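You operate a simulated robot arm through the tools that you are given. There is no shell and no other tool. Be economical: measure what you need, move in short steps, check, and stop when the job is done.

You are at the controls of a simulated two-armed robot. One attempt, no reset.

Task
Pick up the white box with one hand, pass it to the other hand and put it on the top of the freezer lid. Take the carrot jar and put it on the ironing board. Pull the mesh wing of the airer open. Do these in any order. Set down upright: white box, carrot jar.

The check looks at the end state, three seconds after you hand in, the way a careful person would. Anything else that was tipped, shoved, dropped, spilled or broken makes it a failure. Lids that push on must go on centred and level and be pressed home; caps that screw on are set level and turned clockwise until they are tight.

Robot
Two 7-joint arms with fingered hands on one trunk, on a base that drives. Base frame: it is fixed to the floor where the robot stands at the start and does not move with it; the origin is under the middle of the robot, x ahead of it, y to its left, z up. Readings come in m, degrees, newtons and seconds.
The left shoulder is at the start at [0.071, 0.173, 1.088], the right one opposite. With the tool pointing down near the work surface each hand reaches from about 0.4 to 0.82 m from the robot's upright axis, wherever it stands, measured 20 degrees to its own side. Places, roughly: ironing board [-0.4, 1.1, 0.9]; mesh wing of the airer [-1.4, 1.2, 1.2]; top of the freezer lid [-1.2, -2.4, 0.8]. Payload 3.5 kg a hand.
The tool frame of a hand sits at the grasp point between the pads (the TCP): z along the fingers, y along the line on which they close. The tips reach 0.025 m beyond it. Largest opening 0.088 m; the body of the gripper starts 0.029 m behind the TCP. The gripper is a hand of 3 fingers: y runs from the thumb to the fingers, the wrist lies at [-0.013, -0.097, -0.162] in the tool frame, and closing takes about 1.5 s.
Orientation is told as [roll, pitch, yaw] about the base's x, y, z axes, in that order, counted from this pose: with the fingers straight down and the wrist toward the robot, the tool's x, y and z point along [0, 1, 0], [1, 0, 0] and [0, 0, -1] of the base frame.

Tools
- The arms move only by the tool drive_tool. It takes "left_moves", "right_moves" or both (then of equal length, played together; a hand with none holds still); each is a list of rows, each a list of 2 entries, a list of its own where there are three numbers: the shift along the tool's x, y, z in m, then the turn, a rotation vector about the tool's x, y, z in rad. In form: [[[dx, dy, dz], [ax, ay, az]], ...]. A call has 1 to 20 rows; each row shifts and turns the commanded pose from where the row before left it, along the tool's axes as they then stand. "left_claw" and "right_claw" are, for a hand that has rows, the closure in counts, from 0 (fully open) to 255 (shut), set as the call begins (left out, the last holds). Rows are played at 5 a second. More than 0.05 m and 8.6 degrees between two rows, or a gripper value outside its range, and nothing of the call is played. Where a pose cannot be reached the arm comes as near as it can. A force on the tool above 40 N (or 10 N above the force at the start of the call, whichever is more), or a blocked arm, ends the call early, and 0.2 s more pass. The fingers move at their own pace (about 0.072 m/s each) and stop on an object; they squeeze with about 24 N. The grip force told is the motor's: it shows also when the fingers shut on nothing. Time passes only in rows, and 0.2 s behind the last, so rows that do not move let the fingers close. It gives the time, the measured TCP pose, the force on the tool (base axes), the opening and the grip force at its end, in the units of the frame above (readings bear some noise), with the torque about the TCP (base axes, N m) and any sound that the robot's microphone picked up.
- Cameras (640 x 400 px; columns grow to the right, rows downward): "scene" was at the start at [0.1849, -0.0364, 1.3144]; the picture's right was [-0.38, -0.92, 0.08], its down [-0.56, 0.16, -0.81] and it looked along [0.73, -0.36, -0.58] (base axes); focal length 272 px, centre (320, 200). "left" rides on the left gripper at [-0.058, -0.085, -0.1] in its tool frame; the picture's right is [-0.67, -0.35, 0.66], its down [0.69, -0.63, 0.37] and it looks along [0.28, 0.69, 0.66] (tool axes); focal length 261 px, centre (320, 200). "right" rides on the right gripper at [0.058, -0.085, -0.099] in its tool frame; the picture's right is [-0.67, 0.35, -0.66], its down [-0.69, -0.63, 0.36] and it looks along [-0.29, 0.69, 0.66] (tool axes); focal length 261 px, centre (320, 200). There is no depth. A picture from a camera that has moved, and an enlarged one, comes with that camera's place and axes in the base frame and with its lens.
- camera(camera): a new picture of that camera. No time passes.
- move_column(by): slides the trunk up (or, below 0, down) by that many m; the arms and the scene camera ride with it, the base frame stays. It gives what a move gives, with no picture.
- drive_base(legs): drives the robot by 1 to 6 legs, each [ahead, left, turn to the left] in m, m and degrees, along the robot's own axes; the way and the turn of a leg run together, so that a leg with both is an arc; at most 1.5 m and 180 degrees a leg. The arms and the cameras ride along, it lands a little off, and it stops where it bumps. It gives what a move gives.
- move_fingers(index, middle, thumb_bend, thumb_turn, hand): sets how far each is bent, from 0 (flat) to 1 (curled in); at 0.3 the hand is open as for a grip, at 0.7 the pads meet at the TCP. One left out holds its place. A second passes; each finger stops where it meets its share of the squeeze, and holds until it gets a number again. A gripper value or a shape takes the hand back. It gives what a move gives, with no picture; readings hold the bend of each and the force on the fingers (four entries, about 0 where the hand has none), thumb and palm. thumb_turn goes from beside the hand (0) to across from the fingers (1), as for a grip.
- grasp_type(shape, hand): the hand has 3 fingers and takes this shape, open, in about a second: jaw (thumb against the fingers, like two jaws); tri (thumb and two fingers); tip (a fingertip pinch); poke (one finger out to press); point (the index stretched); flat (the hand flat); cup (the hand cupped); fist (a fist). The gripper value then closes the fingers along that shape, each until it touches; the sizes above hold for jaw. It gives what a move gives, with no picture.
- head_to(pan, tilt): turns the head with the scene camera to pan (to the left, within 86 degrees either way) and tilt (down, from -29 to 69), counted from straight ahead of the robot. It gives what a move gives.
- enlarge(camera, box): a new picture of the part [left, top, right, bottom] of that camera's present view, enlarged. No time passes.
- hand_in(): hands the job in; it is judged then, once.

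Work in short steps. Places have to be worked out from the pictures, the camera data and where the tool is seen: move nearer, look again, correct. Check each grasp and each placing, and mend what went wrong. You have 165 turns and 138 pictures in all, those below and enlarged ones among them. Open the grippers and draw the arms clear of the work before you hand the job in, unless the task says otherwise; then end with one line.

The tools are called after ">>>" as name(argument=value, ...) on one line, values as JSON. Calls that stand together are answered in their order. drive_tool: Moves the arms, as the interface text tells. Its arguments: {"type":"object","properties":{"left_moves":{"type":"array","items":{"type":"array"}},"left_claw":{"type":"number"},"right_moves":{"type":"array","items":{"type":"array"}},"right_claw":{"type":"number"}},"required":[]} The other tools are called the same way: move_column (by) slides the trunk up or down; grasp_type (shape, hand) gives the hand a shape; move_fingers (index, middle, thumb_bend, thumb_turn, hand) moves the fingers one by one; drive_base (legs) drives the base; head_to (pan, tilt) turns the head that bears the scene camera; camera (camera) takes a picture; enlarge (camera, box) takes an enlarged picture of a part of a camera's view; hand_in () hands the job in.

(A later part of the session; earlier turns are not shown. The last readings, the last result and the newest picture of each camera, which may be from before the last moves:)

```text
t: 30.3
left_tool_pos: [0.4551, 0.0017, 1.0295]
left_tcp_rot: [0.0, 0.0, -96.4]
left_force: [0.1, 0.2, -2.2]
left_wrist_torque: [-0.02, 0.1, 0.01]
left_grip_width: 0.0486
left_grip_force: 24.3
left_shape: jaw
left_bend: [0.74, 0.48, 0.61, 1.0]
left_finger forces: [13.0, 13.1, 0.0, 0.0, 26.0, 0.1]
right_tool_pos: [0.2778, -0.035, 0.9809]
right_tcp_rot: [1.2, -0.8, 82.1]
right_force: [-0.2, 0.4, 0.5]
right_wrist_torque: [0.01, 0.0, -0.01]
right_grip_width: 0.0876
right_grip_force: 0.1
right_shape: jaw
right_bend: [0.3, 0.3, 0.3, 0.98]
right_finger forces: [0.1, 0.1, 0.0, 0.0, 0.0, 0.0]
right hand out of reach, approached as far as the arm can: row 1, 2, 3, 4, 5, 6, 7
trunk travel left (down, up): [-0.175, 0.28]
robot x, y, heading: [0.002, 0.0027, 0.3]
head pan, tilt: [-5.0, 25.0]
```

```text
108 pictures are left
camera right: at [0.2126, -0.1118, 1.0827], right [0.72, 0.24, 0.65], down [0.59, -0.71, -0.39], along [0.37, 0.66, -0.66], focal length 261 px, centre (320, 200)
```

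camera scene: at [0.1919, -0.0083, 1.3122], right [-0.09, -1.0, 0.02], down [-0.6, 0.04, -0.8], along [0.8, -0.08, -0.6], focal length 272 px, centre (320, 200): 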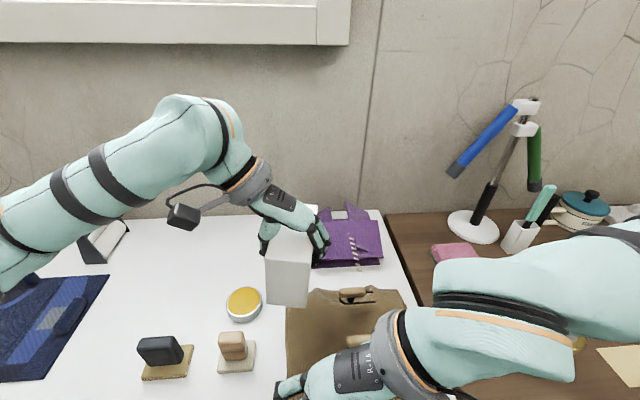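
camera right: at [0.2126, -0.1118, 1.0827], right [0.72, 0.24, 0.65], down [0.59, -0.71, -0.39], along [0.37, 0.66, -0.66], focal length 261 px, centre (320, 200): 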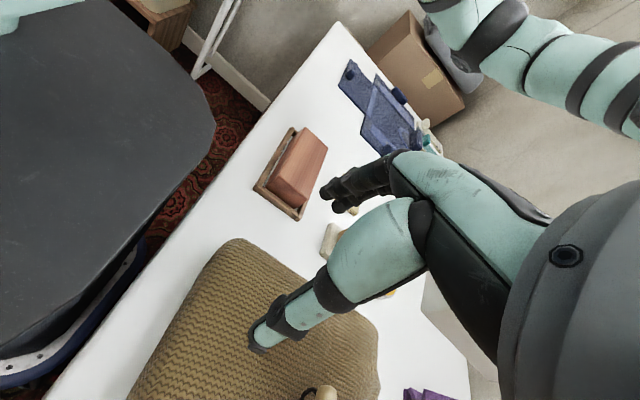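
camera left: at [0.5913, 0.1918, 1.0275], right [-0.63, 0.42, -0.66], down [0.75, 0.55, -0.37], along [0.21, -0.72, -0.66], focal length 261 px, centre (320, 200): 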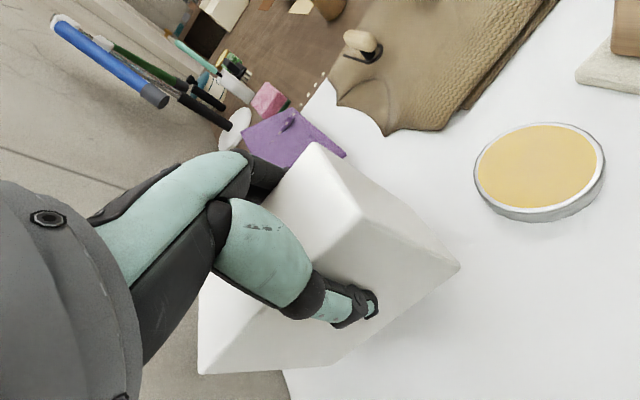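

The right arm cannot hold that yaw. New plan: left re-sets the box on the table with its long axis along y, regrips its left end tilted outward, and the right takes the right end, tilted the other way. First retract the right hand.

>>> drive_tool(right_moves=[[[-0.0175, -0.0238, -0.008], [0, 0, 0.138]], [[-0.0206, -0.0212, -0.008], [0, 0, 0.138]], [[-0.0233, -0.0181, -0.008], [0, 0, 0.138]], [[-0.0256, -0.0147, -0.008], [0, 0, 0.138]], [[-0.0274, -0.0111, -0.008], [0, 0, 0.138]], [[-0.0287, -0.0073, -0.008], [0, 0, 0.138]], [[-0.0294, -0.0033, -0.008], [0, 0, 0.138]], [[-0.0295, 0.0008, -0.008], [0, 0, 0.138]], [[-0.0291, 0.0049, -0.008], [0, 0, 0.138]], [[-0.0281, 0.0088, -0.008], [0, 0, 0.138]], [[0, 0, 0], [0, 0, 0]]])

>>> enlarge(camera="scene", box=[160, 130, 400, 330])

>>> camera(camera="left")

```text
t: 32.7
left_tool_pos: [0.455, 0.0008, 1.0286]
left_tcp_rot: [0.0, -0.1, -96.4]
left_force: [-0.3, -0.2, -2.2]
left_wrist_torque: [0.0, 0.09, 0.01]
left_grip_width: 0.0489
left_grip_force: 23.6
left_shape: jaw
left_bend: [0.74, 0.48, 0.61, 0.99]
left_finger forces: [12.9, 13.2, 0.0, 0.0, 26.0, 0.1]
right_tool_pos: [0.4236, -0.294, 1.0561]
right_tcp_rot: [0.7, 1.1, 3.4]
right_force: [0.0, -0.5, 0.3]
right_wrist_torque: [0.01, -0.01, -0.01]
right_grip_width: 0.0876
right_grip_force: 0.0
right_shape: jaw
right_bend: [0.3, 0.3, 0.3, 0.98]
right_finger forces: [0.1, 0.1, 0.0, 0.0, 0.0, 0.0]
trunk travel left (down, up): [-0.175, 0.28]
robot x, y, heading: [-0.0001, 0.0007, 0.0]
head pan, tilt: [-5.0, 25.0]
```

```text
2.00 times, centred on (280, 230) of scene
camera zoom: at [0.1917, -0.0081, 1.3122], right [-0.09, -1.0, 0.02], down [-0.6, 0.04, -0.8], along [0.8, -0.08, -0.6], focal length 544 px, centre (400, 140)
```

zoom: 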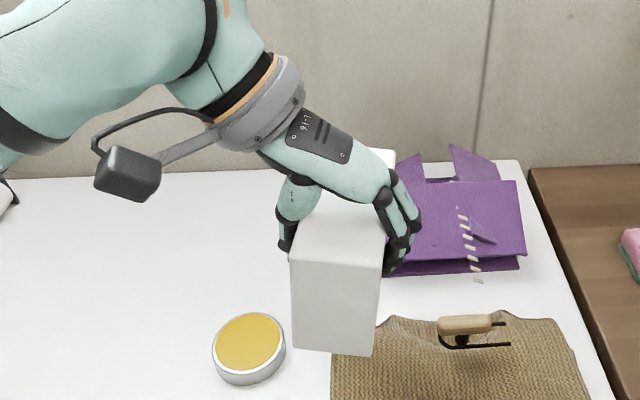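

```text
106 pictures are left
camera left: at [0.4057, 0.0921, 1.1285], right [-0.63, 0.42, -0.66], down [0.75, 0.55, -0.37], along [0.21, -0.72, -0.66], focal length 261 px, centre (320, 200)
```

left: 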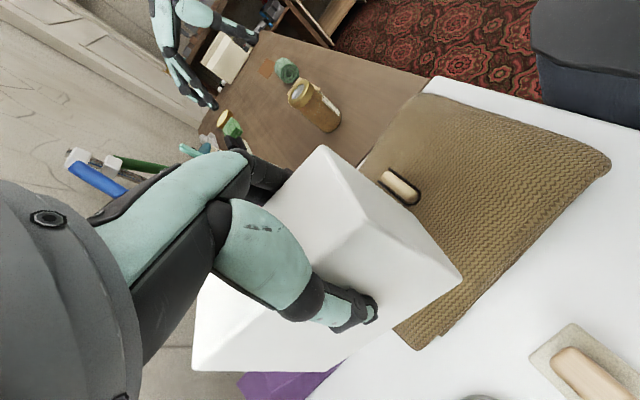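

Rotate the left hand to yaw ≈ −3° (box then along y, extending left) and move over the free spot around [0.645,0.085], staying high.

>>> drive_tool(left_moves=[[[0, 0, 0], [0, 0, -0.136]], [[0, 0, 0], [0, 0, -0.136]], [[0, 0, 0], [0, 0, -0.136]], [[0, 0, 0], [0, 0, -0.136]], [[0, 0, 0], [0, 0, -0.136]], [[0, 0, 0], [0, 0, -0.136]], [[0, 0, 0], [0, 0, -0.136]], [[0, 0, 0], [0, 0, -0.136]], [[0, 0, 0], [0, 0, -0.136]], [[0, 0, 0], [0, 0, -0.136]], [[0, 0, 0], [0, 0, -0.136]], [[0, 0, 0], [0, 0, -0.136]], [[0.019, 0.037, 0], [0, 0, 0]], [[0.019, 0.037, 0], [0, 0, 0]], [[0.019, 0.037, 0], [0, 0, 0]], [[0.019, 0.037, 0], [0, 0, 0]], [[0.019, 0.037, 0], [0, 0, 0]], [[0, 0, 0], [0, 0, 0]]])

>>> head_to(pan=10, tilt=30)

>>> camera(camera="scene")

>>> camera(camera="left")

```text
t: 36.5
left_tool_pos: [0.6445, 0.0859, 1.0292]
left_tcp_rot: [0.0, 0.0, -2.8]
left_force: [-0.6, 0.3, -3.0]
left_wrist_torque: [-0.05, 0.01, -0.04]
left_grip_width: 0.0489
left_grip_force: 24.4
left_shape: jaw
left_bend: [0.74, 0.48, 0.61, 0.99]
left_finger forces: [12.8, 13.0, 0.0, 0.0, 25.6, 0.0]
right_tool_pos: [0.4228, -0.2947, 1.0564]
right_tcp_rot: [0.8, 1.2, 3.6]
right_force: [0.2, 0.2, -0.1]
right_wrist_torque: [0.0, 0.02, -0.02]
right_grip_width: 0.0876
right_grip_force: 0.1
right_shape: jaw
right_bend: [0.3, 0.3, 0.3, 0.98]
right_finger forces: [0.1, 0.0, 0.0, 0.0, 0.0, 0.1]
trunk travel left (down, up): [-0.175, 0.28]
robot x, y, heading: [-0.0008, 0.0013, 0.0]
head pan, tilt: [-5.0, 25.0]
```

```text
t: 37.3
left_tool_pos: [0.6445, 0.0861, 1.0295]
left_tcp_rot: [0.0, 0.0, -2.9]
left_force: [-0.6, -0.5, -2.6]
left_wrist_torque: [0.0, 0.0, -0.02]
left_grip_width: 0.0488
left_grip_force: 24.2
left_shape: jaw
left_bend: [0.74, 0.48, 0.61, 0.99]
left_finger forces: [12.9, 13.0, 0.1, 0.0, 25.5, 0.1]
right_tool_pos: [0.4237, -0.2955, 1.0563]
right_tcp_rot: [0.6, 1.2, 3.4]
right_force: [0.0, -0.1, 0.5]
right_wrist_torque: [0.0, 0.01, -0.01]
right_grip_width: 0.0879
right_grip_force: 0.1
right_shape: jaw
right_bend: [0.3, 0.3, 0.3, 0.98]
right_finger forces: [0.0, 0.0, 0.1, 0.1, 0.0, 0.0]
trunk travel left (down, up): [-0.175, 0.28]
robot x, y, heading: [-0.0034, 0.0017, 0.2]
head pan, tilt: [10.0, 30.0]
```

```text
105 pictures are left
camera scene: at [0.1877, 0.0154, 1.3049], right [0.17, -0.98, -0.04], down [-0.66, -0.09, -0.75], along [0.73, 0.15, -0.66], focal length 272 px, centre (320, 200)
```

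scene: 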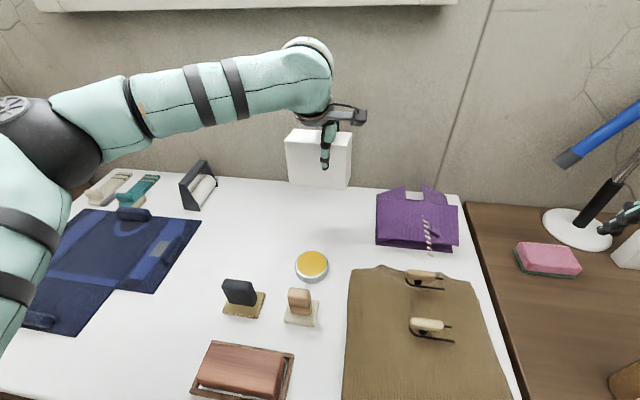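

```text
104 pictures are left
camera left: at [0.5558, 0.0333, 1.129], right [-0.38, -0.65, -0.66], down [-0.59, 0.72, -0.37], along [0.71, 0.25, -0.66], focal length 261 px, centre (320, 200)
```

left: 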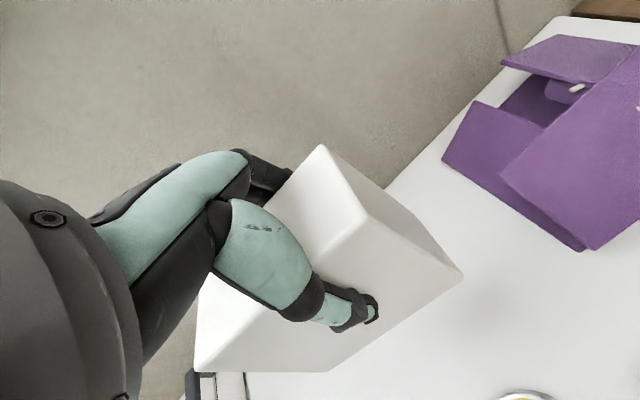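

Lower the box gently to the table at this spot.

>>> drive_tool(left_moves=[[[0, 0, 0.04], [0, 0, 0]], [[0, 0, 0.04], [0, 0, 0]], [[0, 0, 0.035], [0, 0, 0]], [[0, 0, 0.02], [0, 0, 0]], [[0, 0, 0.01], [0, 0, 0]], [[0, 0, 0], [0, 0, 0]]])

>>> enlarge(camera="scene", box=[230, 120, 400, 260])

```text
t: 38.7
left_tool_pos: [0.6431, 0.0863, 0.8835]
left_tcp_rot: [0.0, -0.1, -2.8]
left_force: [0.1, -0.4, -2.9]
left_wrist_torque: [-0.06, -0.03, 0.0]
left_grip_width: 0.0489
left_grip_force: 23.9
left_shape: jaw
left_bend: [0.74, 0.48, 0.61, 0.99]
left_finger forces: [12.6, 12.9, 0.1, 0.0, 25.3, 0.0]
right_tool_pos: [0.4235, -0.2947, 1.0569]
right_tcp_rot: [0.7, 1.2, 3.6]
right_force: [0.3, 0.8, -0.4]
right_wrist_torque: [0.0, 0.0, -0.02]
right_grip_width: 0.0878
right_grip_force: 0.0
right_shape: jaw
right_bend: [0.3, 0.3, 0.3, 0.98]
right_finger forces: [0.1, 0.0, 0.0, 0.1, 0.0, 0.1]
trunk travel left (down, up): [-0.175, 0.28]
robot x, y, heading: [0.0008, 0.0003, 0.4]
head pan, tilt: [10.0, 30.0]
```

```text
2.86 times, centred on (315, 190) of scene
camera zoom: at [0.1876, 0.0155, 1.305], right [0.17, -0.98, -0.04], down [-0.66, -0.09, -0.75], along [0.73, 0.15, -0.66], focal length 777 px, centre (334, 229)
```

zoom: 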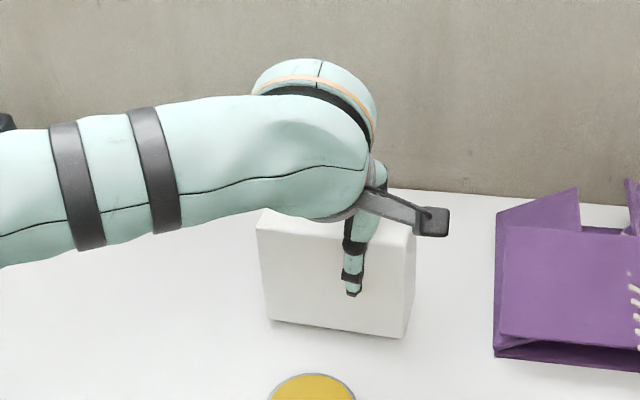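

Slight gap remains; lower in 2–3 mm steps until contact shows.

>>> drive_tool(left_moves=[[[0, 0, 0.003], [0, 0, 0]], [[0, 0, 0.003], [0, 0, 0]], [[0, 0, 0], [0, 0, 0]]])

>>> drive_tool(left_moves=[[[0, 0, 0.002], [0, 0, 0]], [[0, 0, 0.001], [0, 0, 0]], [[0, 0, 0], [0, 0, 0]]])

```text
t: 39.5
left_tool_pos: [0.6441, 0.0852, 0.8782]
left_tcp_rot: [0.0, 0.1, -2.9]
left_force: [-0.3, -0.8, 1.7]
left_wrist_torque: [0.07, -0.06, -0.02]
left_grip_width: 0.0488
left_grip_force: 23.5
left_shape: jaw
left_bend: [0.74, 0.48, 0.61, 0.99]
left_finger forces: [12.6, 13.2, 0.1, 0.1, 25.7, 0.0]
right_tool_pos: [0.4239, -0.2939, 1.0579]
right_tcp_rot: [0.7, 1.1, 3.5]
right_force: [-0.5, -0.1, 0.0]
right_wrist_torque: [-0.02, 0.01, 0.0]
right_grip_width: 0.0878
right_grip_force: 0.1
right_shape: jaw
right_bend: [0.3, 0.3, 0.3, 0.98]
right_finger forces: [0.0, 0.0, 0.1, 0.1, 0.1, 0.0]
trunk travel left (down, up): [-0.175, 0.28]
robot x, y, heading: [0.0022, -0.0019, 0.0]
head pan, tilt: [10.0, 30.0]
```

```text
t: 40.3
left_tool_pos: [0.6429, 0.0857, 0.8762]
left_tcp_rot: [0.0, -0.2, -2.9]
left_force: [0.0, -0.2, 14.3]
left_wrist_torque: [0.06, -0.38, -0.05]
left_grip_width: 0.0485
left_grip_force: 23.9
left_shape: jaw
left_bend: [0.74, 0.47, 0.61, 0.99]
left_finger forces: [13.2, 15.0, 0.1, 0.0, 28.6, 0.1]
right_tool_pos: [0.4217, -0.2962, 1.057]
right_tcp_rot: [0.7, 1.1, 3.5]
right_force: [0.3, 0.1, 0.2]
right_wrist_torque: [0.04, -0.01, 0.03]
right_grip_width: 0.0876
right_grip_force: 0.0
right_shape: jaw
right_bend: [0.3, 0.3, 0.3, 0.98]
right_finger forces: [0.0, 0.1, 0.0, 0.0, 0.1, 0.0]
trunk travel left (down, up): [-0.175, 0.28]
robot x, y, heading: [-0.0006, 0.001, -0.1]
head pan, tilt: [10.0, 30.0]
```

On the table. Open, wait, and rise.

>>> drive_tool(left_moves=[[[0, 0, -0.001], [0, 0, 0]], [[0, 0, 0], [0, 0, 0]], [[0, 0, 0], [0, 0, 0]], [[0, 0, 0], [0, 0, 0]], [[0, 0, 0], [0, 0, 0]], [[0, 0, 0], [0, 0, 0]], [[0, 0, 0], [0, 0, 0]], [[0, 0, -0.03], [0, 0, 0]], [[0, 0, -0.04], [0, 0, 0]], [[0, 0, -0.04], [0, 0, 0]], [[0, 0, 0], [0, 0, 0]]], left_claw=0)

>>> camera(camera="left")

>>> enlarge(camera="scene", box=[230, 100, 430, 260])

```text
t: 42.7
left_tool_pos: [0.6431, 0.087, 0.9853]
left_tcp_rot: [0.0, 0.0, -2.9]
left_force: [0.0, -0.6, -0.5]
left_wrist_torque: [-0.04, -0.01, -0.02]
left_grip_width: 0.0879
left_grip_force: 0.0
left_shape: jaw
left_bend: [0.3, 0.3, 0.3, 0.98]
left_finger forces: [0.0, 0.0, 0.1, 0.0, 0.1, 0.1]
right_tool_pos: [0.4239, -0.2945, 1.056]
right_tcp_rot: [0.7, 1.2, 3.6]
right_force: [-0.1, -0.7, -0.3]
right_wrist_torque: [0.01, 0.01, 0.03]
right_grip_width: 0.0878
right_grip_force: 0.0
right_shape: jaw
right_bend: [0.3, 0.3, 0.3, 0.98]
right_finger forces: [0.1, 0.0, 0.0, 0.1, 0.0, 0.0]
trunk travel left (down, up): [-0.175, 0.28]
robot x, y, heading: [-0.0015, 0.0015, 0.0]
head pan, tilt: [10.0, 30.0]
```

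```text
102 pictures are left
camera left: at [0.5548, 0.0333, 1.0836], right [-0.38, -0.65, -0.66], down [-0.59, 0.72, -0.37], along [0.71, 0.25, -0.66], focal length 261 px, centre (320, 200)
```

left: 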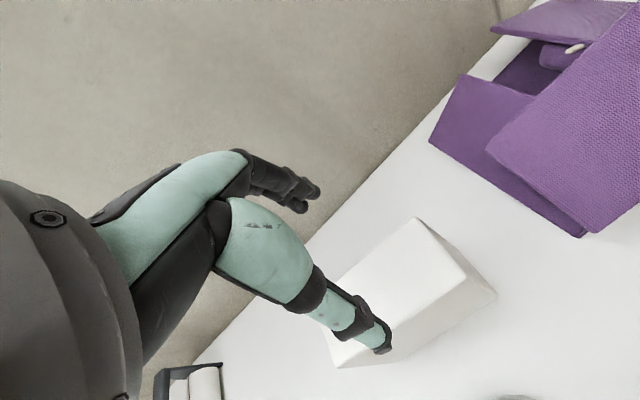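

```text
2.50 times, centred on (330, 180) of scene
camera zoom: at [0.1875, 0.0156, 1.3049], right [0.17, -0.98, -0.04], down [-0.66, -0.09, -0.75], along [0.73, 0.15, -0.66], focal length 680 px, centre (295, 250)
```

zoom: 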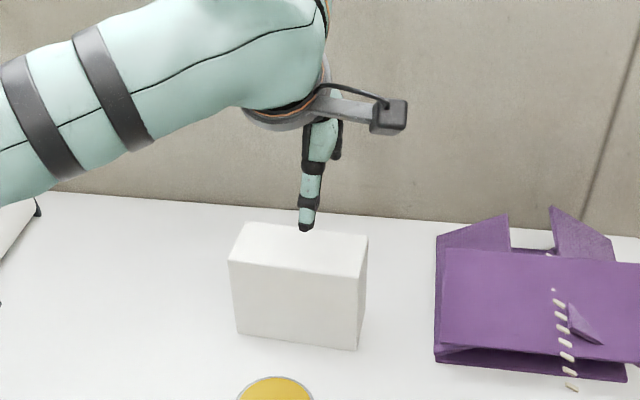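

Box sits at ≈[0.647,0.107], long axis along y. Tilt the left hand 25° (fingers toward −y) and hover above its left end.

>>> drive_tool(left_moves=[[[0, 0, 0], [0, -0.109, 0]], [[0, 0, 0], [0, -0.109, 0]], [[0, 0, 0], [0, -0.109, 0]], [[0, 0, 0], [0, -0.109, 0]], [[0.0357, 0, 0.0137], [0, 0, 0]], [[0.0357, 0, 0.0137], [0, 0, 0]], [[0, 0, 0], [0, 0, 0]]])

>>> camera(camera="left")

>>> enlarge(camera="scene", box=[230, 100, 430, 260])

```text
t: 44.3
left_tool_pos: [0.6475, 0.1395, 0.9285]
left_tcp_rot: [-24.9, 0.0, -2.9]
left_force: [-0.1, -0.9, 0.0]
left_wrist_torque: [0.0, -0.02, -0.01]
left_grip_width: 0.0878
left_grip_force: 0.0
left_shape: jaw
left_bend: [0.3, 0.3, 0.3, 0.98]
left_finger forces: [0.0, 0.0, 0.0, 0.0, 0.0, 0.0]
right_tool_pos: [0.4239, -0.2949, 1.0566]
right_tcp_rot: [0.8, 1.2, 3.5]
right_force: [0.3, 0.0, 0.0]
right_wrist_torque: [0.04, -0.02, 0.02]
right_grip_width: 0.0877
right_grip_force: 0.1
right_shape: jaw
right_bend: [0.3, 0.3, 0.3, 0.98]
right_finger forces: [0.0, 0.1, 0.0, 0.0, 0.0, 0.0]
trunk travel left (down, up): [-0.175, 0.28]
robot x, y, heading: [0.0002, -0.0031, -0.1]
head pan, tilt: [10.0, 30.0]
```

```text
100 pictures are left
camera left: at [0.5611, 0.1337, 1.0447], right [-0.39, -0.87, -0.31], down [-0.61, 0.5, -0.62], along [0.69, -0.06, -0.72], focal length 261 px, centre (320, 200)
```

left: 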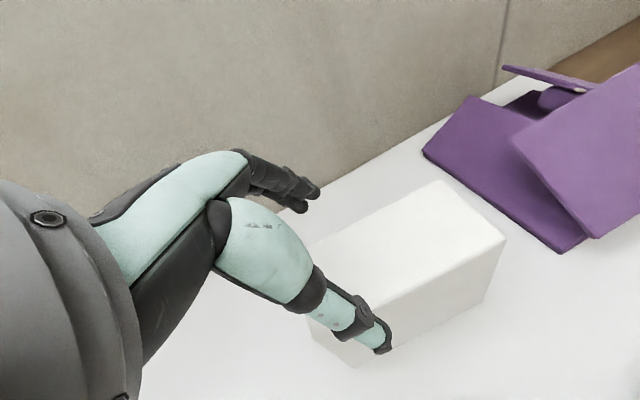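

```text
2.50 times, centred on (330, 180) of scene
camera zoom: at [0.1871, 0.0149, 1.3051], right [0.17, -0.98, -0.04], down [-0.66, -0.09, -0.75], along [0.73, 0.15, -0.66], focal length 680 px, centre (295, 250)
```

zoom: 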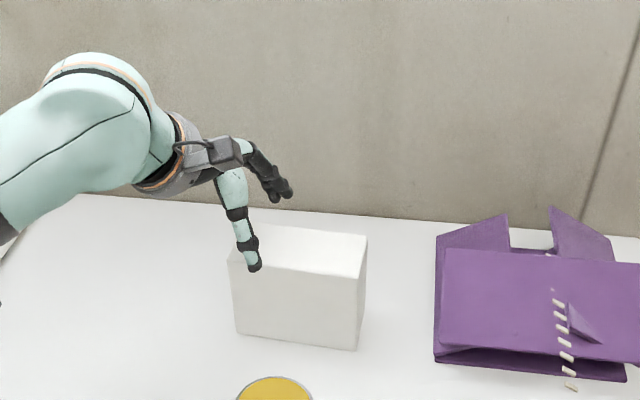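

Aligned. Descend 5 cm and close.

>>> drive_tool(left_moves=[[[0.0092, 0, 0.0233], [0, 0, -0.02]], [[0.0092, 0, 0.0233], [0, 0, 0]], [[0, 0, 0], [0, 0, 0]]])

>>> enlarge(camera="scene", box=[230, 100, 430, 260])

```text
t: 45.1
left_tool_pos: [0.6466, 0.1375, 0.8797]
left_tcp_rot: [-24.9, 0.4, -1.8]
left_force: [-0.6, 1.9, 3.8]
left_wrist_torque: [0.02, 0.1, -0.02]
left_grip_width: 0.0878
left_grip_force: 0.0
left_shape: jaw
left_bend: [0.3, 0.3, 0.29, 0.97]
left_finger forces: [0.0, 0.0, 0.1, 0.1, 3.4, 0.0]
right_tool_pos: [0.4222, -0.2944, 1.0572]
right_tcp_rot: [0.8, 1.1, 3.4]
right_force: [-0.7, 1.4, -0.6]
right_wrist_torque: [-0.01, 0.0, 0.01]
right_grip_width: 0.0879
right_grip_force: 0.0
right_shape: jaw
right_bend: [0.3, 0.3, 0.3, 0.98]
right_finger forces: [0.1, 0.1, 0.0, 0.0, 0.0, 0.1]
trunk travel left (down, up): [-0.175, 0.28]
robot x, y, heading: [0.0037, 0.0002, -0.2]
head pan, tilt: [10.0, 30.0]
```

```text
2.50 times, centred on (330, 180) of scene
camera zoom: at [0.1865, 0.0155, 1.3052], right [0.17, -0.98, -0.04], down [-0.66, -0.09, -0.75], along [0.73, 0.15, -0.66], focal length 680 px, centre (295, 250)
```

zoom: 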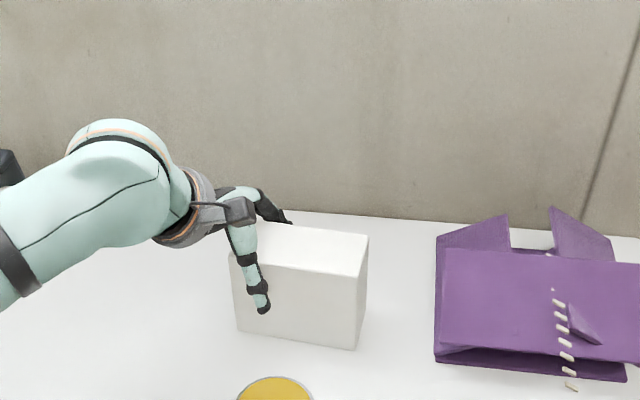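

Close and lift 5 cm.

>>> drive_tool(left_moves=[[[0, 0, 0], [0, 0, 0.03]], [[0, 0, 0], [0, 0, 0]], [[0, 0, 0], [0, 0, 0]], [[0, 0, 0], [0, 0, 0]], [[0, 0, 0], [0, 0, 0]], [[0, 0, 0], [0, 0, 0]], [[0, 0, 0], [0, 0, 0]], [[0, 0, 0], [0, 0, 0]], [[0, 0, 0], [0, 0, 0]], [[-0.0085, 0, -0.018], [0, 0, 0]], [[-0.0128, 0, -0.027], [0, 0, 0]], [[0, 0, 0], [0, 0, 0]]], left_claw=255)

>>> enlarge(camera="scene", box=[230, 100, 430, 260])

```text
t: 47.7
left_tool_pos: [0.6465, 0.1345, 0.9295]
left_tcp_rot: [-24.9, -0.1, -3.4]
left_force: [-0.1, -0.8, -2.1]
left_wrist_torque: [0.08, -0.02, -0.02]
left_grip_width: 0.0625
left_grip_force: 23.8
left_shape: jaw
left_bend: [0.74, 0.43, 0.45, 0.99]
left_finger forces: [16.8, 9.5, 0.0, 0.1, 29.2, 0.0]
right_tool_pos: [0.4243, -0.2956, 1.0561]
right_tcp_rot: [0.8, 1.2, 3.5]
right_force: [-0.3, 0.0, -0.2]
right_wrist_torque: [-0.02, 0.01, -0.04]
right_grip_width: 0.0877
right_grip_force: 0.1
right_shape: jaw
right_bend: [0.3, 0.3, 0.3, 0.98]
right_finger forces: [0.0, 0.1, 0.0, 0.0, 0.1, 0.0]
trunk travel left (down, up): [-0.175, 0.28]
robot x, y, heading: [0.0043, -0.0038, 0.4]
head pan, tilt: [10.0, 30.0]
```

```text
2.50 times, centred on (330, 180) of scene
camera zoom: at [0.1882, 0.0157, 1.3048], right [0.17, -0.98, -0.04], down [-0.66, -0.09, -0.75], along [0.73, 0.15, -0.67], focal length 680 px, centre (295, 250)
```

zoom: 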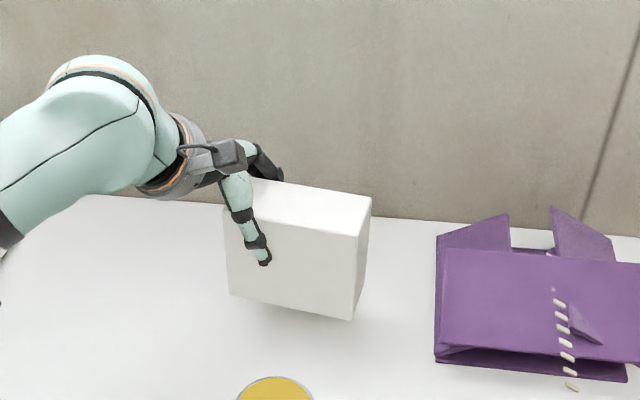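

Held. Bring the box to the front-centre, left TCP ≈[0.505,0.034,1.03].

>>> drive_tool(left_moves=[[[-0.0125, -0.035, -0.0218], [0, 0, 0]], [[-0.0125, -0.035, -0.0218], [0, 0, 0]], [[-0.0125, -0.035, -0.0218], [0, 0, 0]], [[-0.0125, -0.035, -0.0218], [0, 0, 0]], [[-0.0302, 0.002, 0.0141], [0, 0, 0]], [[-0.0302, 0.002, 0.0141], [0, 0, 0]], [[-0.0302, 0.002, 0.0141], [0, 0, 0]], [[0, 0, 0], [0, 0, 0]]])

>>> drive_tool(right_moves=[[[0, 0, 0], [0, 0.131, 0]], [[0, 0, 0], [0, 0.131, 0]], [[0, 0, 0], [0, 0.131, 0]], [[0, 0, 0], [0, 0.131, 0]], [[0, 0, 0], [0, 0.131, 0]], [[0, 0, 0], [0, 0.131, 0]], [[0, 0, 0], [0, 0, 0]]])

>>> head_to(pan=-5, tilt=30)

>>> camera(camera="scene")

>>> camera(camera="right")

```text
t: 49.5
left_tool_pos: [0.5061, 0.0353, 1.0286]
left_tcp_rot: [-25.0, -0.1, -3.4]
left_force: [1.0, 0.4, -3.1]
left_wrist_torque: [0.04, -0.01, 0.01]
left_grip_width: 0.0625
left_grip_force: 23.8
left_shape: jaw
left_bend: [0.74, 0.43, 0.45, 0.99]
left_finger forces: [16.6, 9.5, 0.0, 0.1, 28.7, 0.0]
right_tool_pos: [0.4238, -0.2939, 1.0567]
right_tcp_rot: [0.7, 1.2, 3.5]
right_force: [-0.8, -0.5, -0.5]
right_wrist_torque: [-0.04, 0.01, 0.01]
right_grip_width: 0.0876
right_grip_force: 0.0
right_shape: jaw
right_bend: [0.3, 0.3, 0.3, 0.98]
right_finger forces: [0.1, 0.0, 0.1, 0.0, 0.0, 0.0]
trunk travel left (down, up): [-0.175, 0.28]
robot x, y, heading: [0.0026, 0.0027, 0.0]
head pan, tilt: [10.0, 30.0]
```

```text
t: 51.1
left_tool_pos: [0.5066, 0.0358, 1.0279]
left_tcp_rot: [-25.0, -0.2, -3.4]
left_force: [0.0, -0.3, -2.1]
left_wrist_torque: [0.06, -0.03, 0.01]
left_grip_width: 0.0623
left_grip_force: 24.4
left_shape: jaw
left_bend: [0.74, 0.43, 0.45, 0.99]
left_finger forces: [16.5, 9.4, 0.0, 0.0, 28.5, 0.0]
right_tool_pos: [0.4238, -0.2949, 1.0567]
right_tcp_rot: [45.9, 1.2, 3.6]
right_force: [0.0, -0.3, 0.0]
right_wrist_torque: [-0.01, 0.02, 0.02]
right_grip_width: 0.0877
right_grip_force: 0.0
right_shape: jaw
right_bend: [0.3, 0.3, 0.3, 0.98]
right_finger forces: [0.0, 0.0, 0.0, 0.1, 0.0, 0.0]
trunk travel left (down, up): [-0.175, 0.28]
robot x, y, heading: [0.0009, 0.0007, 0.1]
head pan, tilt: [10.0, 30.0]
```

```text
t: 51.9
left_tool_pos: [0.5067, 0.0354, 1.0297]
left_tcp_rot: [-25.1, -0.1, -3.4]
left_force: [0.0, -0.3, -2.5]
left_wrist_torque: [0.07, 0.03, -0.01]
left_grip_width: 0.0622
left_grip_force: 24.0
left_shape: jaw
left_bend: [0.74, 0.43, 0.45, 0.99]
left_finger forces: [16.4, 9.3, 0.0, 0.0, 28.6, 0.0]
right_tool_pos: [0.4236, -0.2949, 1.0555]
right_tcp_rot: [45.8, 1.1, 3.5]
right_force: [-0.7, 0.8, 0.1]
right_wrist_torque: [-0.03, 0.0, 0.0]
right_grip_width: 0.0877
right_grip_force: 0.1
right_shape: jaw
right_bend: [0.3, 0.3, 0.3, 0.98]
right_finger forces: [0.0, 0.1, 0.1, 0.1, 0.0, 0.0]
trunk travel left (down, up): [-0.175, 0.28]
robot x, y, heading: [-0.0011, -0.0, -0.2]
head pan, tilt: [-5.0, 30.0]
```

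```text
96 pictures are left
camera scene: at [0.1885, -0.0081, 1.3047], right [-0.08, -1.0, 0.02], down [-0.67, 0.04, -0.75], along [0.74, -0.07, -0.67], focal length 272 px, centre (320, 200)
```

scene: 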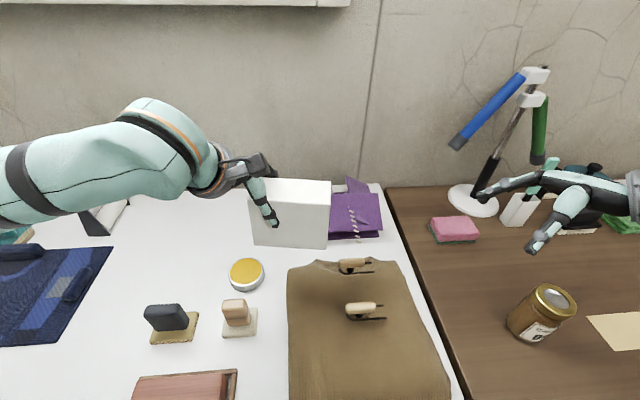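

```text
95 pictures are left
camera right: at [0.3439, -0.3294, 1.1698], right [0.4, -0.91, -0.03], down [-0.63, -0.25, -0.73], along [0.66, 0.32, -0.68], focal length 261 px, centre (320, 200)
```

right: 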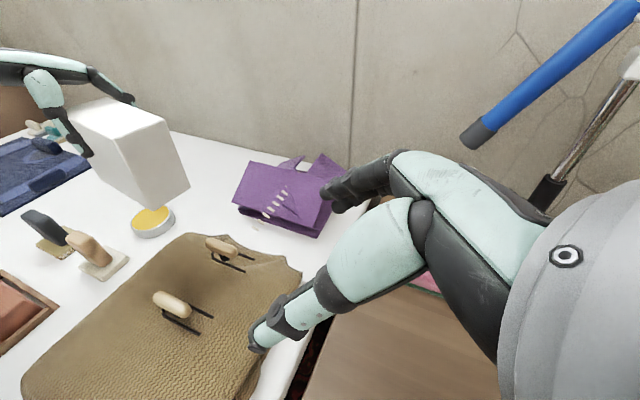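

Box right end ≈[0.50,-0.052], top z≈1.036. Align right yaw with the box and move to a pre-approach ~8 cm out along its fingers.

>>> drive_tool(right_moves=[[[0, 0, 0], [-0.094, 0, 0.091]], [[0.032, 0.0128, 0.025], [0, 0, 0]], [[0.032, 0.0128, 0.025], [0, 0, 0]], [[0.032, 0.0128, 0.025], [0, 0, 0]], [[0.032, 0.0128, 0.025], [0, 0, 0]], [[0.032, 0.0128, 0.025], [0, 0, 0]], [[0, 0, 0], [0, 0, 0]]])

>>> enlarge(camera="scene", box=[220, 110, 440, 270])

>>> camera(camera="right")

```text
t: 53.5
left_tool_pos: [0.5056, 0.0356, 1.029]
left_tcp_rot: [-25.0, -0.2, -3.4]
left_force: [-0.3, -0.3, -2.0]
left_wrist_torque: [0.06, -0.04, 0.01]
left_grip_width: 0.0623
left_grip_force: 24.0
left_shape: jaw
left_bend: [0.74, 0.43, 0.45, 0.99]
left_finger forces: [16.4, 9.2, 0.0, 0.1, 28.4, 0.1]
right_tool_pos: [0.5024, -0.0977, 1.0834]
right_tcp_rot: [45.7, 1.2, -4.0]
right_force: [0.6, -0.1, -0.5]
right_wrist_torque: [0.03, 0.01, 0.02]
right_grip_width: 0.0877
right_grip_force: 0.2
right_shape: jaw
right_bend: [0.3, 0.3, 0.3, 0.98]
right_finger forces: [0.1, 0.0, 0.0, 0.1, 0.1, 0.0]
trunk travel left (down, up): [-0.175, 0.28]
robot x, y, heading: [0.0009, 0.0, -0.1]
head pan, tilt: [-5.0, 30.0]
```

```text
2.50 times, centred on (330, 190) of scene
camera zoom: at [0.188, -0.009, 1.3049], right [-0.09, -1.0, 0.02], down [-0.67, 0.04, -0.75], along [0.74, -0.07, -0.67], focal length 680 px, centre (295, 225)
```

zoom: 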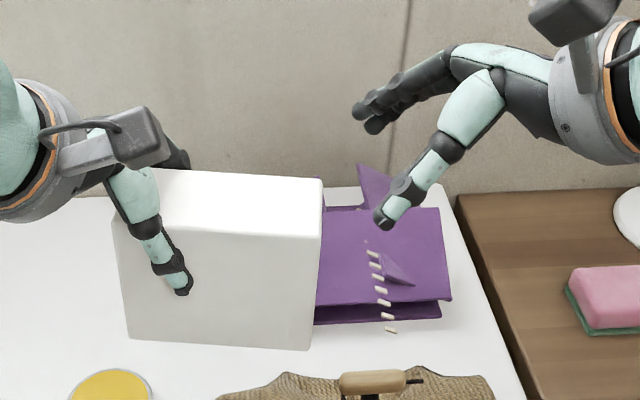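

```text
93 pictures are left
camera right: at [0.4178, -0.1223, 1.1965], right [0.28, -0.96, -0.03], down [-0.66, -0.17, -0.73], along [0.7, 0.22, -0.68], focal length 261 px, centre (320, 200)
```

right: 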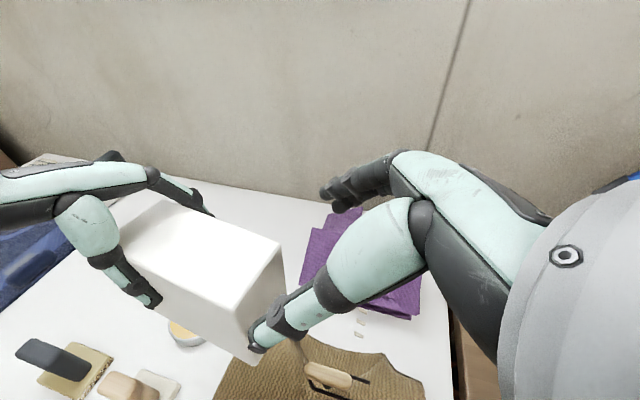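

Triangulated right end: corner y≈−0.053, z≈1.044, centre x≈0.495. Approach most of the way.

>>> drive_tool(right_moves=[[[0.0015, -0.005, 0.0], [0, 0, 0]], [[0.0015, -0.005, 0.02], [0, 0, 0]], [[0, 0, 0.02], [0, 0, 0]], [[0, 0, 0.015], [0, 0, 0]], [[0, 0, 0], [0, 0, 0]]])

>>> enlarge(camera="scene", box=[220, 110, 440, 270])

>>> camera(camera="right")

```text
t: 54.6
left_tool_pos: [0.5064, 0.0342, 1.0295]
left_tcp_rot: [-25.0, -0.1, -3.3]
left_force: [-1.0, 0.4, -2.9]
left_wrist_torque: [0.06, -0.02, -0.03]
left_grip_width: 0.0626
left_grip_force: 23.7
left_shape: jaw
left_bend: [0.74, 0.43, 0.45, 0.99]
left_finger forces: [16.5, 9.3, 0.1, 0.1, 28.3, 0.0]
right_tool_pos: [0.4947, -0.0573, 1.0464]
right_tcp_rot: [45.6, 1.2, -4.0]
right_force: [-0.6, 0.4, -0.5]
right_wrist_torque: [0.01, -0.01, -0.02]
right_grip_width: 0.0878
right_grip_force: 0.1
right_shape: jaw
right_bend: [0.3, 0.3, 0.3, 0.98]
right_finger forces: [0.0, 0.1, 0.0, 0.1, 0.1, 0.1]
trunk travel left (down, up): [-0.175, 0.28]
robot x, y, heading: [0.003, 0.0024, -0.1]
head pan, tilt: [-5.0, 30.0]
```

```text
2.50 times, centred on (330, 190) of scene
camera zoom: at [0.1885, -0.0082, 1.3048], right [-0.09, -1.0, 0.02], down [-0.67, 0.04, -0.75], along [0.74, -0.08, -0.67], focal length 680 px, centre (295, 225)
```

zoom: 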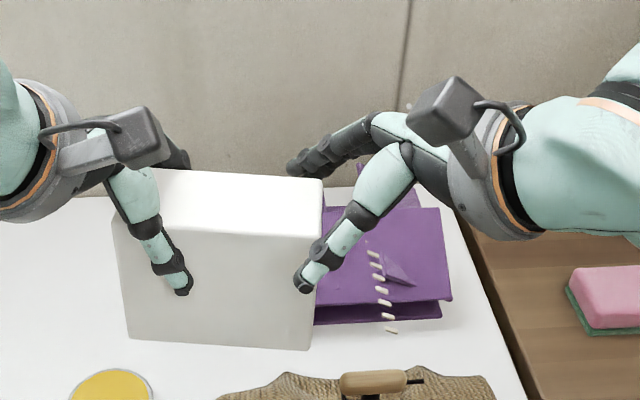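

```text
91 pictures are left
camera right: at [0.4104, -0.0798, 1.1594], right [0.28, -0.96, -0.03], down [-0.66, -0.17, -0.73], along [0.7, 0.22, -0.68], focal length 261 px, centre (320, 200)
```

right: 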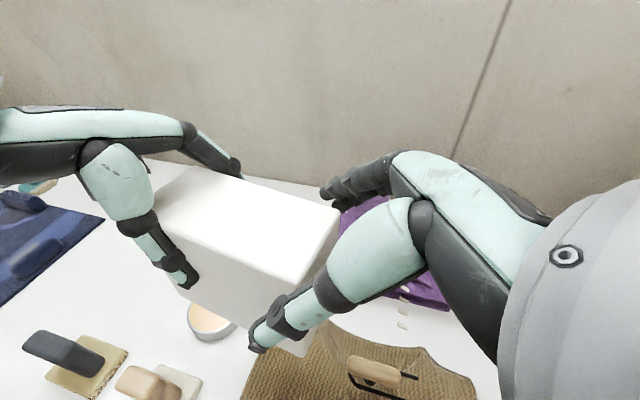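

Straddling well with room between the hands. Advance further.

>>> drive_tool(right_moves=[[[0.003, 0, 0.01], [0, 0, 0]], [[0.002, 0, 0.008], [0, 0, 0]], [[0, 0, 0.004], [0, 0, 0]], [[0, 0, 0], [0, 0, 0]]])

>>> enlarge(camera="scene", box=[220, 110, 440, 270])

```text
t: 55.6
left_tool_pos: [0.5057, 0.0357, 1.0285]
left_tcp_rot: [-25.0, -0.2, -3.3]
left_force: [-0.4, 0.7, -2.4]
left_wrist_torque: [0.08, 0.02, -0.01]
left_grip_width: 0.0623
left_grip_force: 23.8
left_shape: jaw
left_bend: [0.74, 0.43, 0.45, 0.99]
left_finger forces: [16.3, 9.4, 0.1, 0.1, 28.3, 0.1]
right_tool_pos: [0.4939, -0.0387, 1.0341]
right_tcp_rot: [45.7, 1.2, -4.0]
right_force: [0.7, 0.2, 0.6]
right_wrist_torque: [-0.01, 0.01, -0.03]
right_grip_width: 0.0879
right_grip_force: 0.1
right_shape: jaw
right_bend: [0.3, 0.3, 0.3, 0.98]
right_finger forces: [0.0, 0.1, 0.0, 0.0, 0.0, 0.0]
trunk travel left (down, up): [-0.175, 0.28]
robot x, y, heading: [0.0037, 0.0003, 0.1]
head pan, tilt: [-5.0, 30.0]
```

```text
2.50 times, centred on (330, 190) of scene
camera zoom: at [0.1886, -0.0081, 1.3047], right [-0.09, -1.0, 0.02], down [-0.67, 0.04, -0.75], along [0.74, -0.08, -0.67], focal length 680 px, centre (295, 225)
```

zoom: 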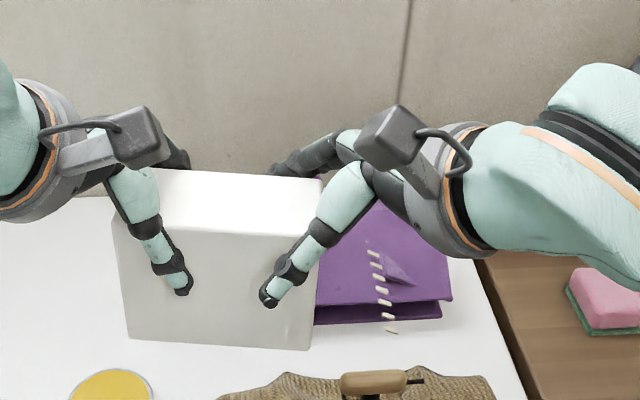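

Good straddle, no contact yet. Close the right hand.

>>> drive_tool(right_moves=[[[0, 0, 0.004], [0, 0, 0]], [[0, 0, 0], [0, 0, 0]], [[0, 0, 0], [0, 0, 0]], [[0, 0, 0], [0, 0, 0]], [[0, 0, 0], [0, 0, 0]], [[0, 0, 0], [0, 0, 0]], [[0, 0, 0], [0, 0, 0]], [[0, 0, 0], [0, 0, 0]], [[0, 0, 0], [0, 0, 0]]], right_claw=255)

>>> enlarge(camera="scene", box=[220, 110, 440, 270])

```text
t: 57.6
left_tool_pos: [0.5056, 0.0353, 1.0298]
left_tcp_rot: [-25.0, -0.2, -3.4]
left_force: [-1.0, 1.0, -2.6]
left_wrist_torque: [0.03, 0.01, 0.04]
left_grip_width: 0.0623
left_grip_force: 24.3
left_shape: jaw
left_bend: [0.74, 0.43, 0.45, 0.99]
left_finger forces: [16.3, 9.2, 0.0, 0.0, 29.2, 0.0]
right_tool_pos: [0.4956, -0.0341, 1.0308]
right_tcp_rot: [45.7, 1.3, -4.0]
right_force: [1.0, -1.3, 0.8]
right_wrist_torque: [-0.02, 0.0, -0.08]
right_grip_width: 0.0522
right_grip_force: 23.9
right_shape: jaw
right_bend: [0.29, 0.4, 0.66, 1.0]
right_finger forces: [14.5, 8.0, 0.0, 0.0, 21.4, 0.0]
trunk travel left (down, up): [-0.175, 0.28]
robot x, y, heading: [0.0009, 0.0009, 0.1]
head pan, tilt: [-5.0, 30.0]
```

```text
2.50 times, centred on (330, 190) of scene
camera zoom: at [0.1886, -0.0081, 1.3047], right [-0.09, -1.0, 0.02], down [-0.67, 0.04, -0.75], along [0.74, -0.08, -0.67], focal length 680 px, centre (295, 225)
```

zoom: 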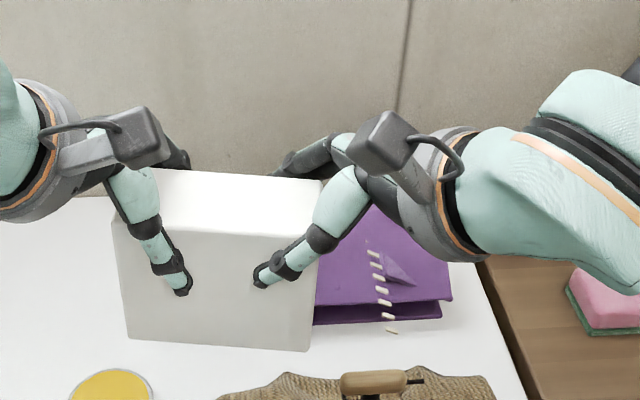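

Right hand grips. Release the left and withdraw it along its own axis.

>>> drive_tool(left_moves=[[[0, 0, 0], [0, 0, 0]], [[0, 0, 0], [0, 0, 0]], [[0, 0, 0], [0, 0, 0]], [[0, 0, 0], [0, 0, 0]], [[0, 0, 0], [0, 0, 0]], [[0, 0, 0], [0, 0, 0]], [[0, 0, -0.02], [0, 0, 0]], [[0, 0, -0.03], [0, 0, 0]], [[0, 0, -0.04], [0, 0, 0]], [[0, 0, 0], [0, 0, 0]]], left_claw=0)

>>> enlarge(camera="scene", box=[180, 80, 440, 280])

```text
t: 59.9
left_tool_pos: [0.5081, 0.0729, 1.1098]
left_tcp_rot: [-25.0, -0.1, -3.4]
left_force: [-1.2, 0.3, 0.0]
left_wrist_torque: [0.01, 0.0, -0.01]
left_grip_width: 0.0874
left_grip_force: 0.1
left_shape: jaw
left_bend: [0.3, 0.3, 0.3, 0.98]
left_finger forces: [0.0, 0.0, 0.1, 0.0, 0.0, 0.1]
right_tool_pos: [0.4956, -0.0343, 1.0304]
right_tcp_rot: [45.5, 1.2, -4.1]
right_force: [0.6, -0.4, 0.1]
right_wrist_torque: [-0.08, 0.03, -0.02]
right_grip_width: 0.0517
right_grip_force: 24.1
right_shape: jaw
right_bend: [0.29, 0.4, 0.66, 1.0]
right_finger forces: [14.6, 9.5, 0.0, 0.0, 24.1, 0.0]
trunk travel left (down, up): [-0.175, 0.28]
robot x, y, heading: [-0.0013, -0.0016, 0.2]
head pan, tilt: [-5.0, 30.0]
```

```text
2.00 times, centred on (310, 180) of scene
camera zoom: at [0.189, -0.0082, 1.3046], right [-0.09, -1.0, 0.02], down [-0.67, 0.04, -0.74], along [0.74, -0.08, -0.67], focal length 544 px, centre (340, 240)
```

zoom: 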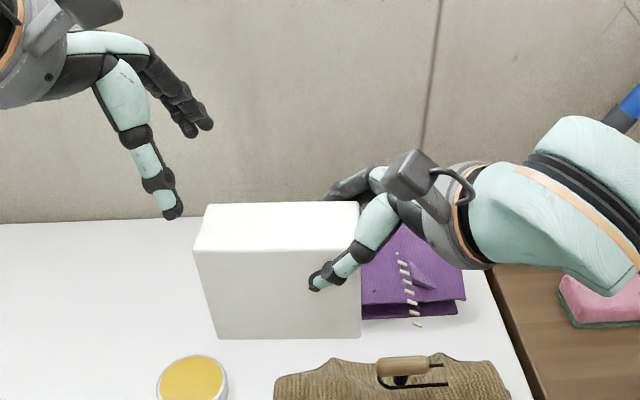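

Box handed over and level. Back away from the table, turn right, and look toward the freezer.

>>> drive_base(legs=[[-0.6, 0, 0], [0, 0, -90]])

>>> head_to(pan=0, tilt=20)

>>> camera(camera="scene")

```text
t: 67.0
left_tool_pos: [-0.5225, -0.5083, 1.1101]
left_tcp_rot: [-25.0, -0.2, -93.2]
left_force: [-0.2, 0.5, -0.1]
left_wrist_torque: [-0.02, -0.01, 0.01]
left_grip_width: 0.0879
left_grip_force: 0.1
left_shape: jaw
left_bend: [0.3, 0.3, 0.3, 0.98]
left_finger forces: [0.0, 0.0, 0.0, 0.0, 0.0, 0.1]
right_tool_pos: [-0.6292, -0.4957, 1.031]
right_tcp_rot: [45.6, 1.2, -93.9]
right_force: [0.2, -0.2, 0.3]
right_wrist_torque: [-0.01, 0.07, 0.02]
right_grip_width: 0.0519
right_grip_force: 23.7
right_shape: jaw
right_bend: [0.29, 0.4, 0.66, 1.0]
right_finger forces: [14.3, 8.6, 0.0, 0.1, 22.8, 0.0]
trunk travel left (down, up): [-0.175, 0.28]
robot x, y, heading: [-0.5967, 0.0013, -89.9]
head pan, tilt: [-5.0, 30.0]
```

```text
t: 67.8
left_tool_pos: [-0.5231, -0.5091, 1.1108]
left_tcp_rot: [-25.0, -0.3, -93.2]
left_force: [-0.1, 0.7, -0.9]
left_wrist_torque: [-0.02, -0.01, -0.04]
left_grip_width: 0.0875
left_grip_force: 0.0
left_shape: jaw
left_bend: [0.3, 0.3, 0.3, 0.98]
left_finger forces: [0.0, 0.0, 0.0, 0.0, 0.1, 0.1]
right_tool_pos: [-0.6293, -0.4955, 1.0306]
right_tcp_rot: [45.5, 1.2, -94.0]
right_force: [0.0, 0.2, 0.1]
right_wrist_torque: [0.01, 0.12, 0.03]
right_grip_width: 0.0519
right_grip_force: 23.8
right_shape: jaw
right_bend: [0.29, 0.4, 0.66, 1.0]
right_finger forces: [14.3, 8.7, 0.0, 0.1, 22.9, 0.0]
trunk travel left (down, up): [-0.175, 0.28]
robot x, y, heading: [-0.5943, -0.0005, -89.7]
head pan, tilt: [0.0, 20.0]
```

```text
87 pictures are left
camera scene: at [-0.5961, -0.1951, 1.3198], right [-1.0, 0.0, 0.0], down [0.0, 0.53, -0.85], along [0.0, -0.85, -0.53], focal length 272 px, centre (320, 200)
```

scene: 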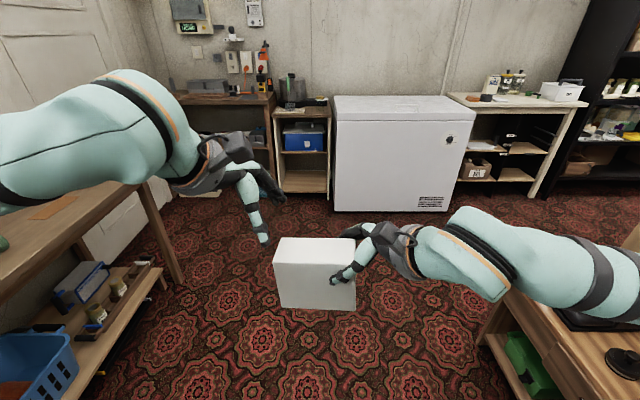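

Path ahead is clear. Drive forward 1.3 m and look again.

>>> drive_base(legs=[[1.3, 0.05, 0]])

>>> head_to(pan=-20, tilt=30)

>>> camera(camera="scene")

```text
t: 74.3
left_tool_pos: [-0.4673, -1.8071, 1.1104]
left_tcp_rot: [-25.0, -0.2, -93.2]
left_force: [0.4, 0.6, -1.1]
left_wrist_torque: [0.02, -0.02, -0.01]
left_grip_width: 0.0875
left_grip_force: 0.1
left_shape: jaw
left_bend: [0.3, 0.3, 0.3, 0.98]
left_finger forces: [0.0, 0.1, 0.0, 0.1, 0.0, 0.0]
right_tool_pos: [-0.5732, -1.7959, 1.0315]
right_tcp_rot: [45.6, 1.2, -93.8]
right_force: [-0.8, 0.4, 0.2]
right_wrist_torque: [0.01, 0.08, -0.01]
right_grip_width: 0.0517
right_grip_force: 24.3
right_shape: jaw
right_bend: [0.29, 0.4, 0.66, 1.0]
right_finger forces: [14.2, 8.7, 0.1, 0.0, 22.8, 0.1]
trunk travel left (down, up): [-0.175, 0.28]
robot x, y, heading: [-0.5394, -1.3001, -89.8]
head pan, tilt: [0.0, 20.0]
```

```text
t: 75.1
left_tool_pos: [-0.4673, -1.8079, 1.1115]
left_tcp_rot: [-25.0, -0.1, -93.1]
left_force: [-0.5, -0.4, -0.5]
left_wrist_torque: [0.02, 0.0, 0.01]
left_grip_width: 0.0875
left_grip_force: 0.1
left_shape: jaw
left_bend: [0.3, 0.3, 0.3, 0.98]
left_finger forces: [0.0, 0.0, 0.0, 0.0, 0.0, 0.0]
right_tool_pos: [-0.574, -1.7949, 1.0303]
right_tcp_rot: [45.6, 1.2, -93.8]
right_force: [1.1, -0.2, 0.7]
right_wrist_torque: [-0.02, 0.11, 0.01]
right_grip_width: 0.0517
right_grip_force: 23.6
right_shape: jaw
right_bend: [0.29, 0.4, 0.66, 1.0]
right_finger forces: [14.2, 8.6, 0.1, 0.0, 22.8, 0.0]
trunk travel left (down, up): [-0.175, 0.28]
robot x, y, heading: [-0.5428, -1.2968, -89.8]
head pan, tilt: [-20.0, 30.0]
```

```text
86 pictures are left
camera scene: at [-0.5722, -1.4839, 1.3058], right [-0.94, 0.33, 0.07], down [0.17, 0.64, -0.75], along [-0.29, -0.7, -0.66], focal length 272 px, centre (320, 200)
```

scene: 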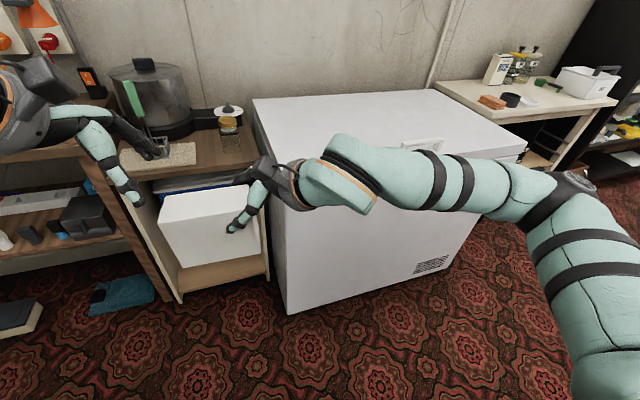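

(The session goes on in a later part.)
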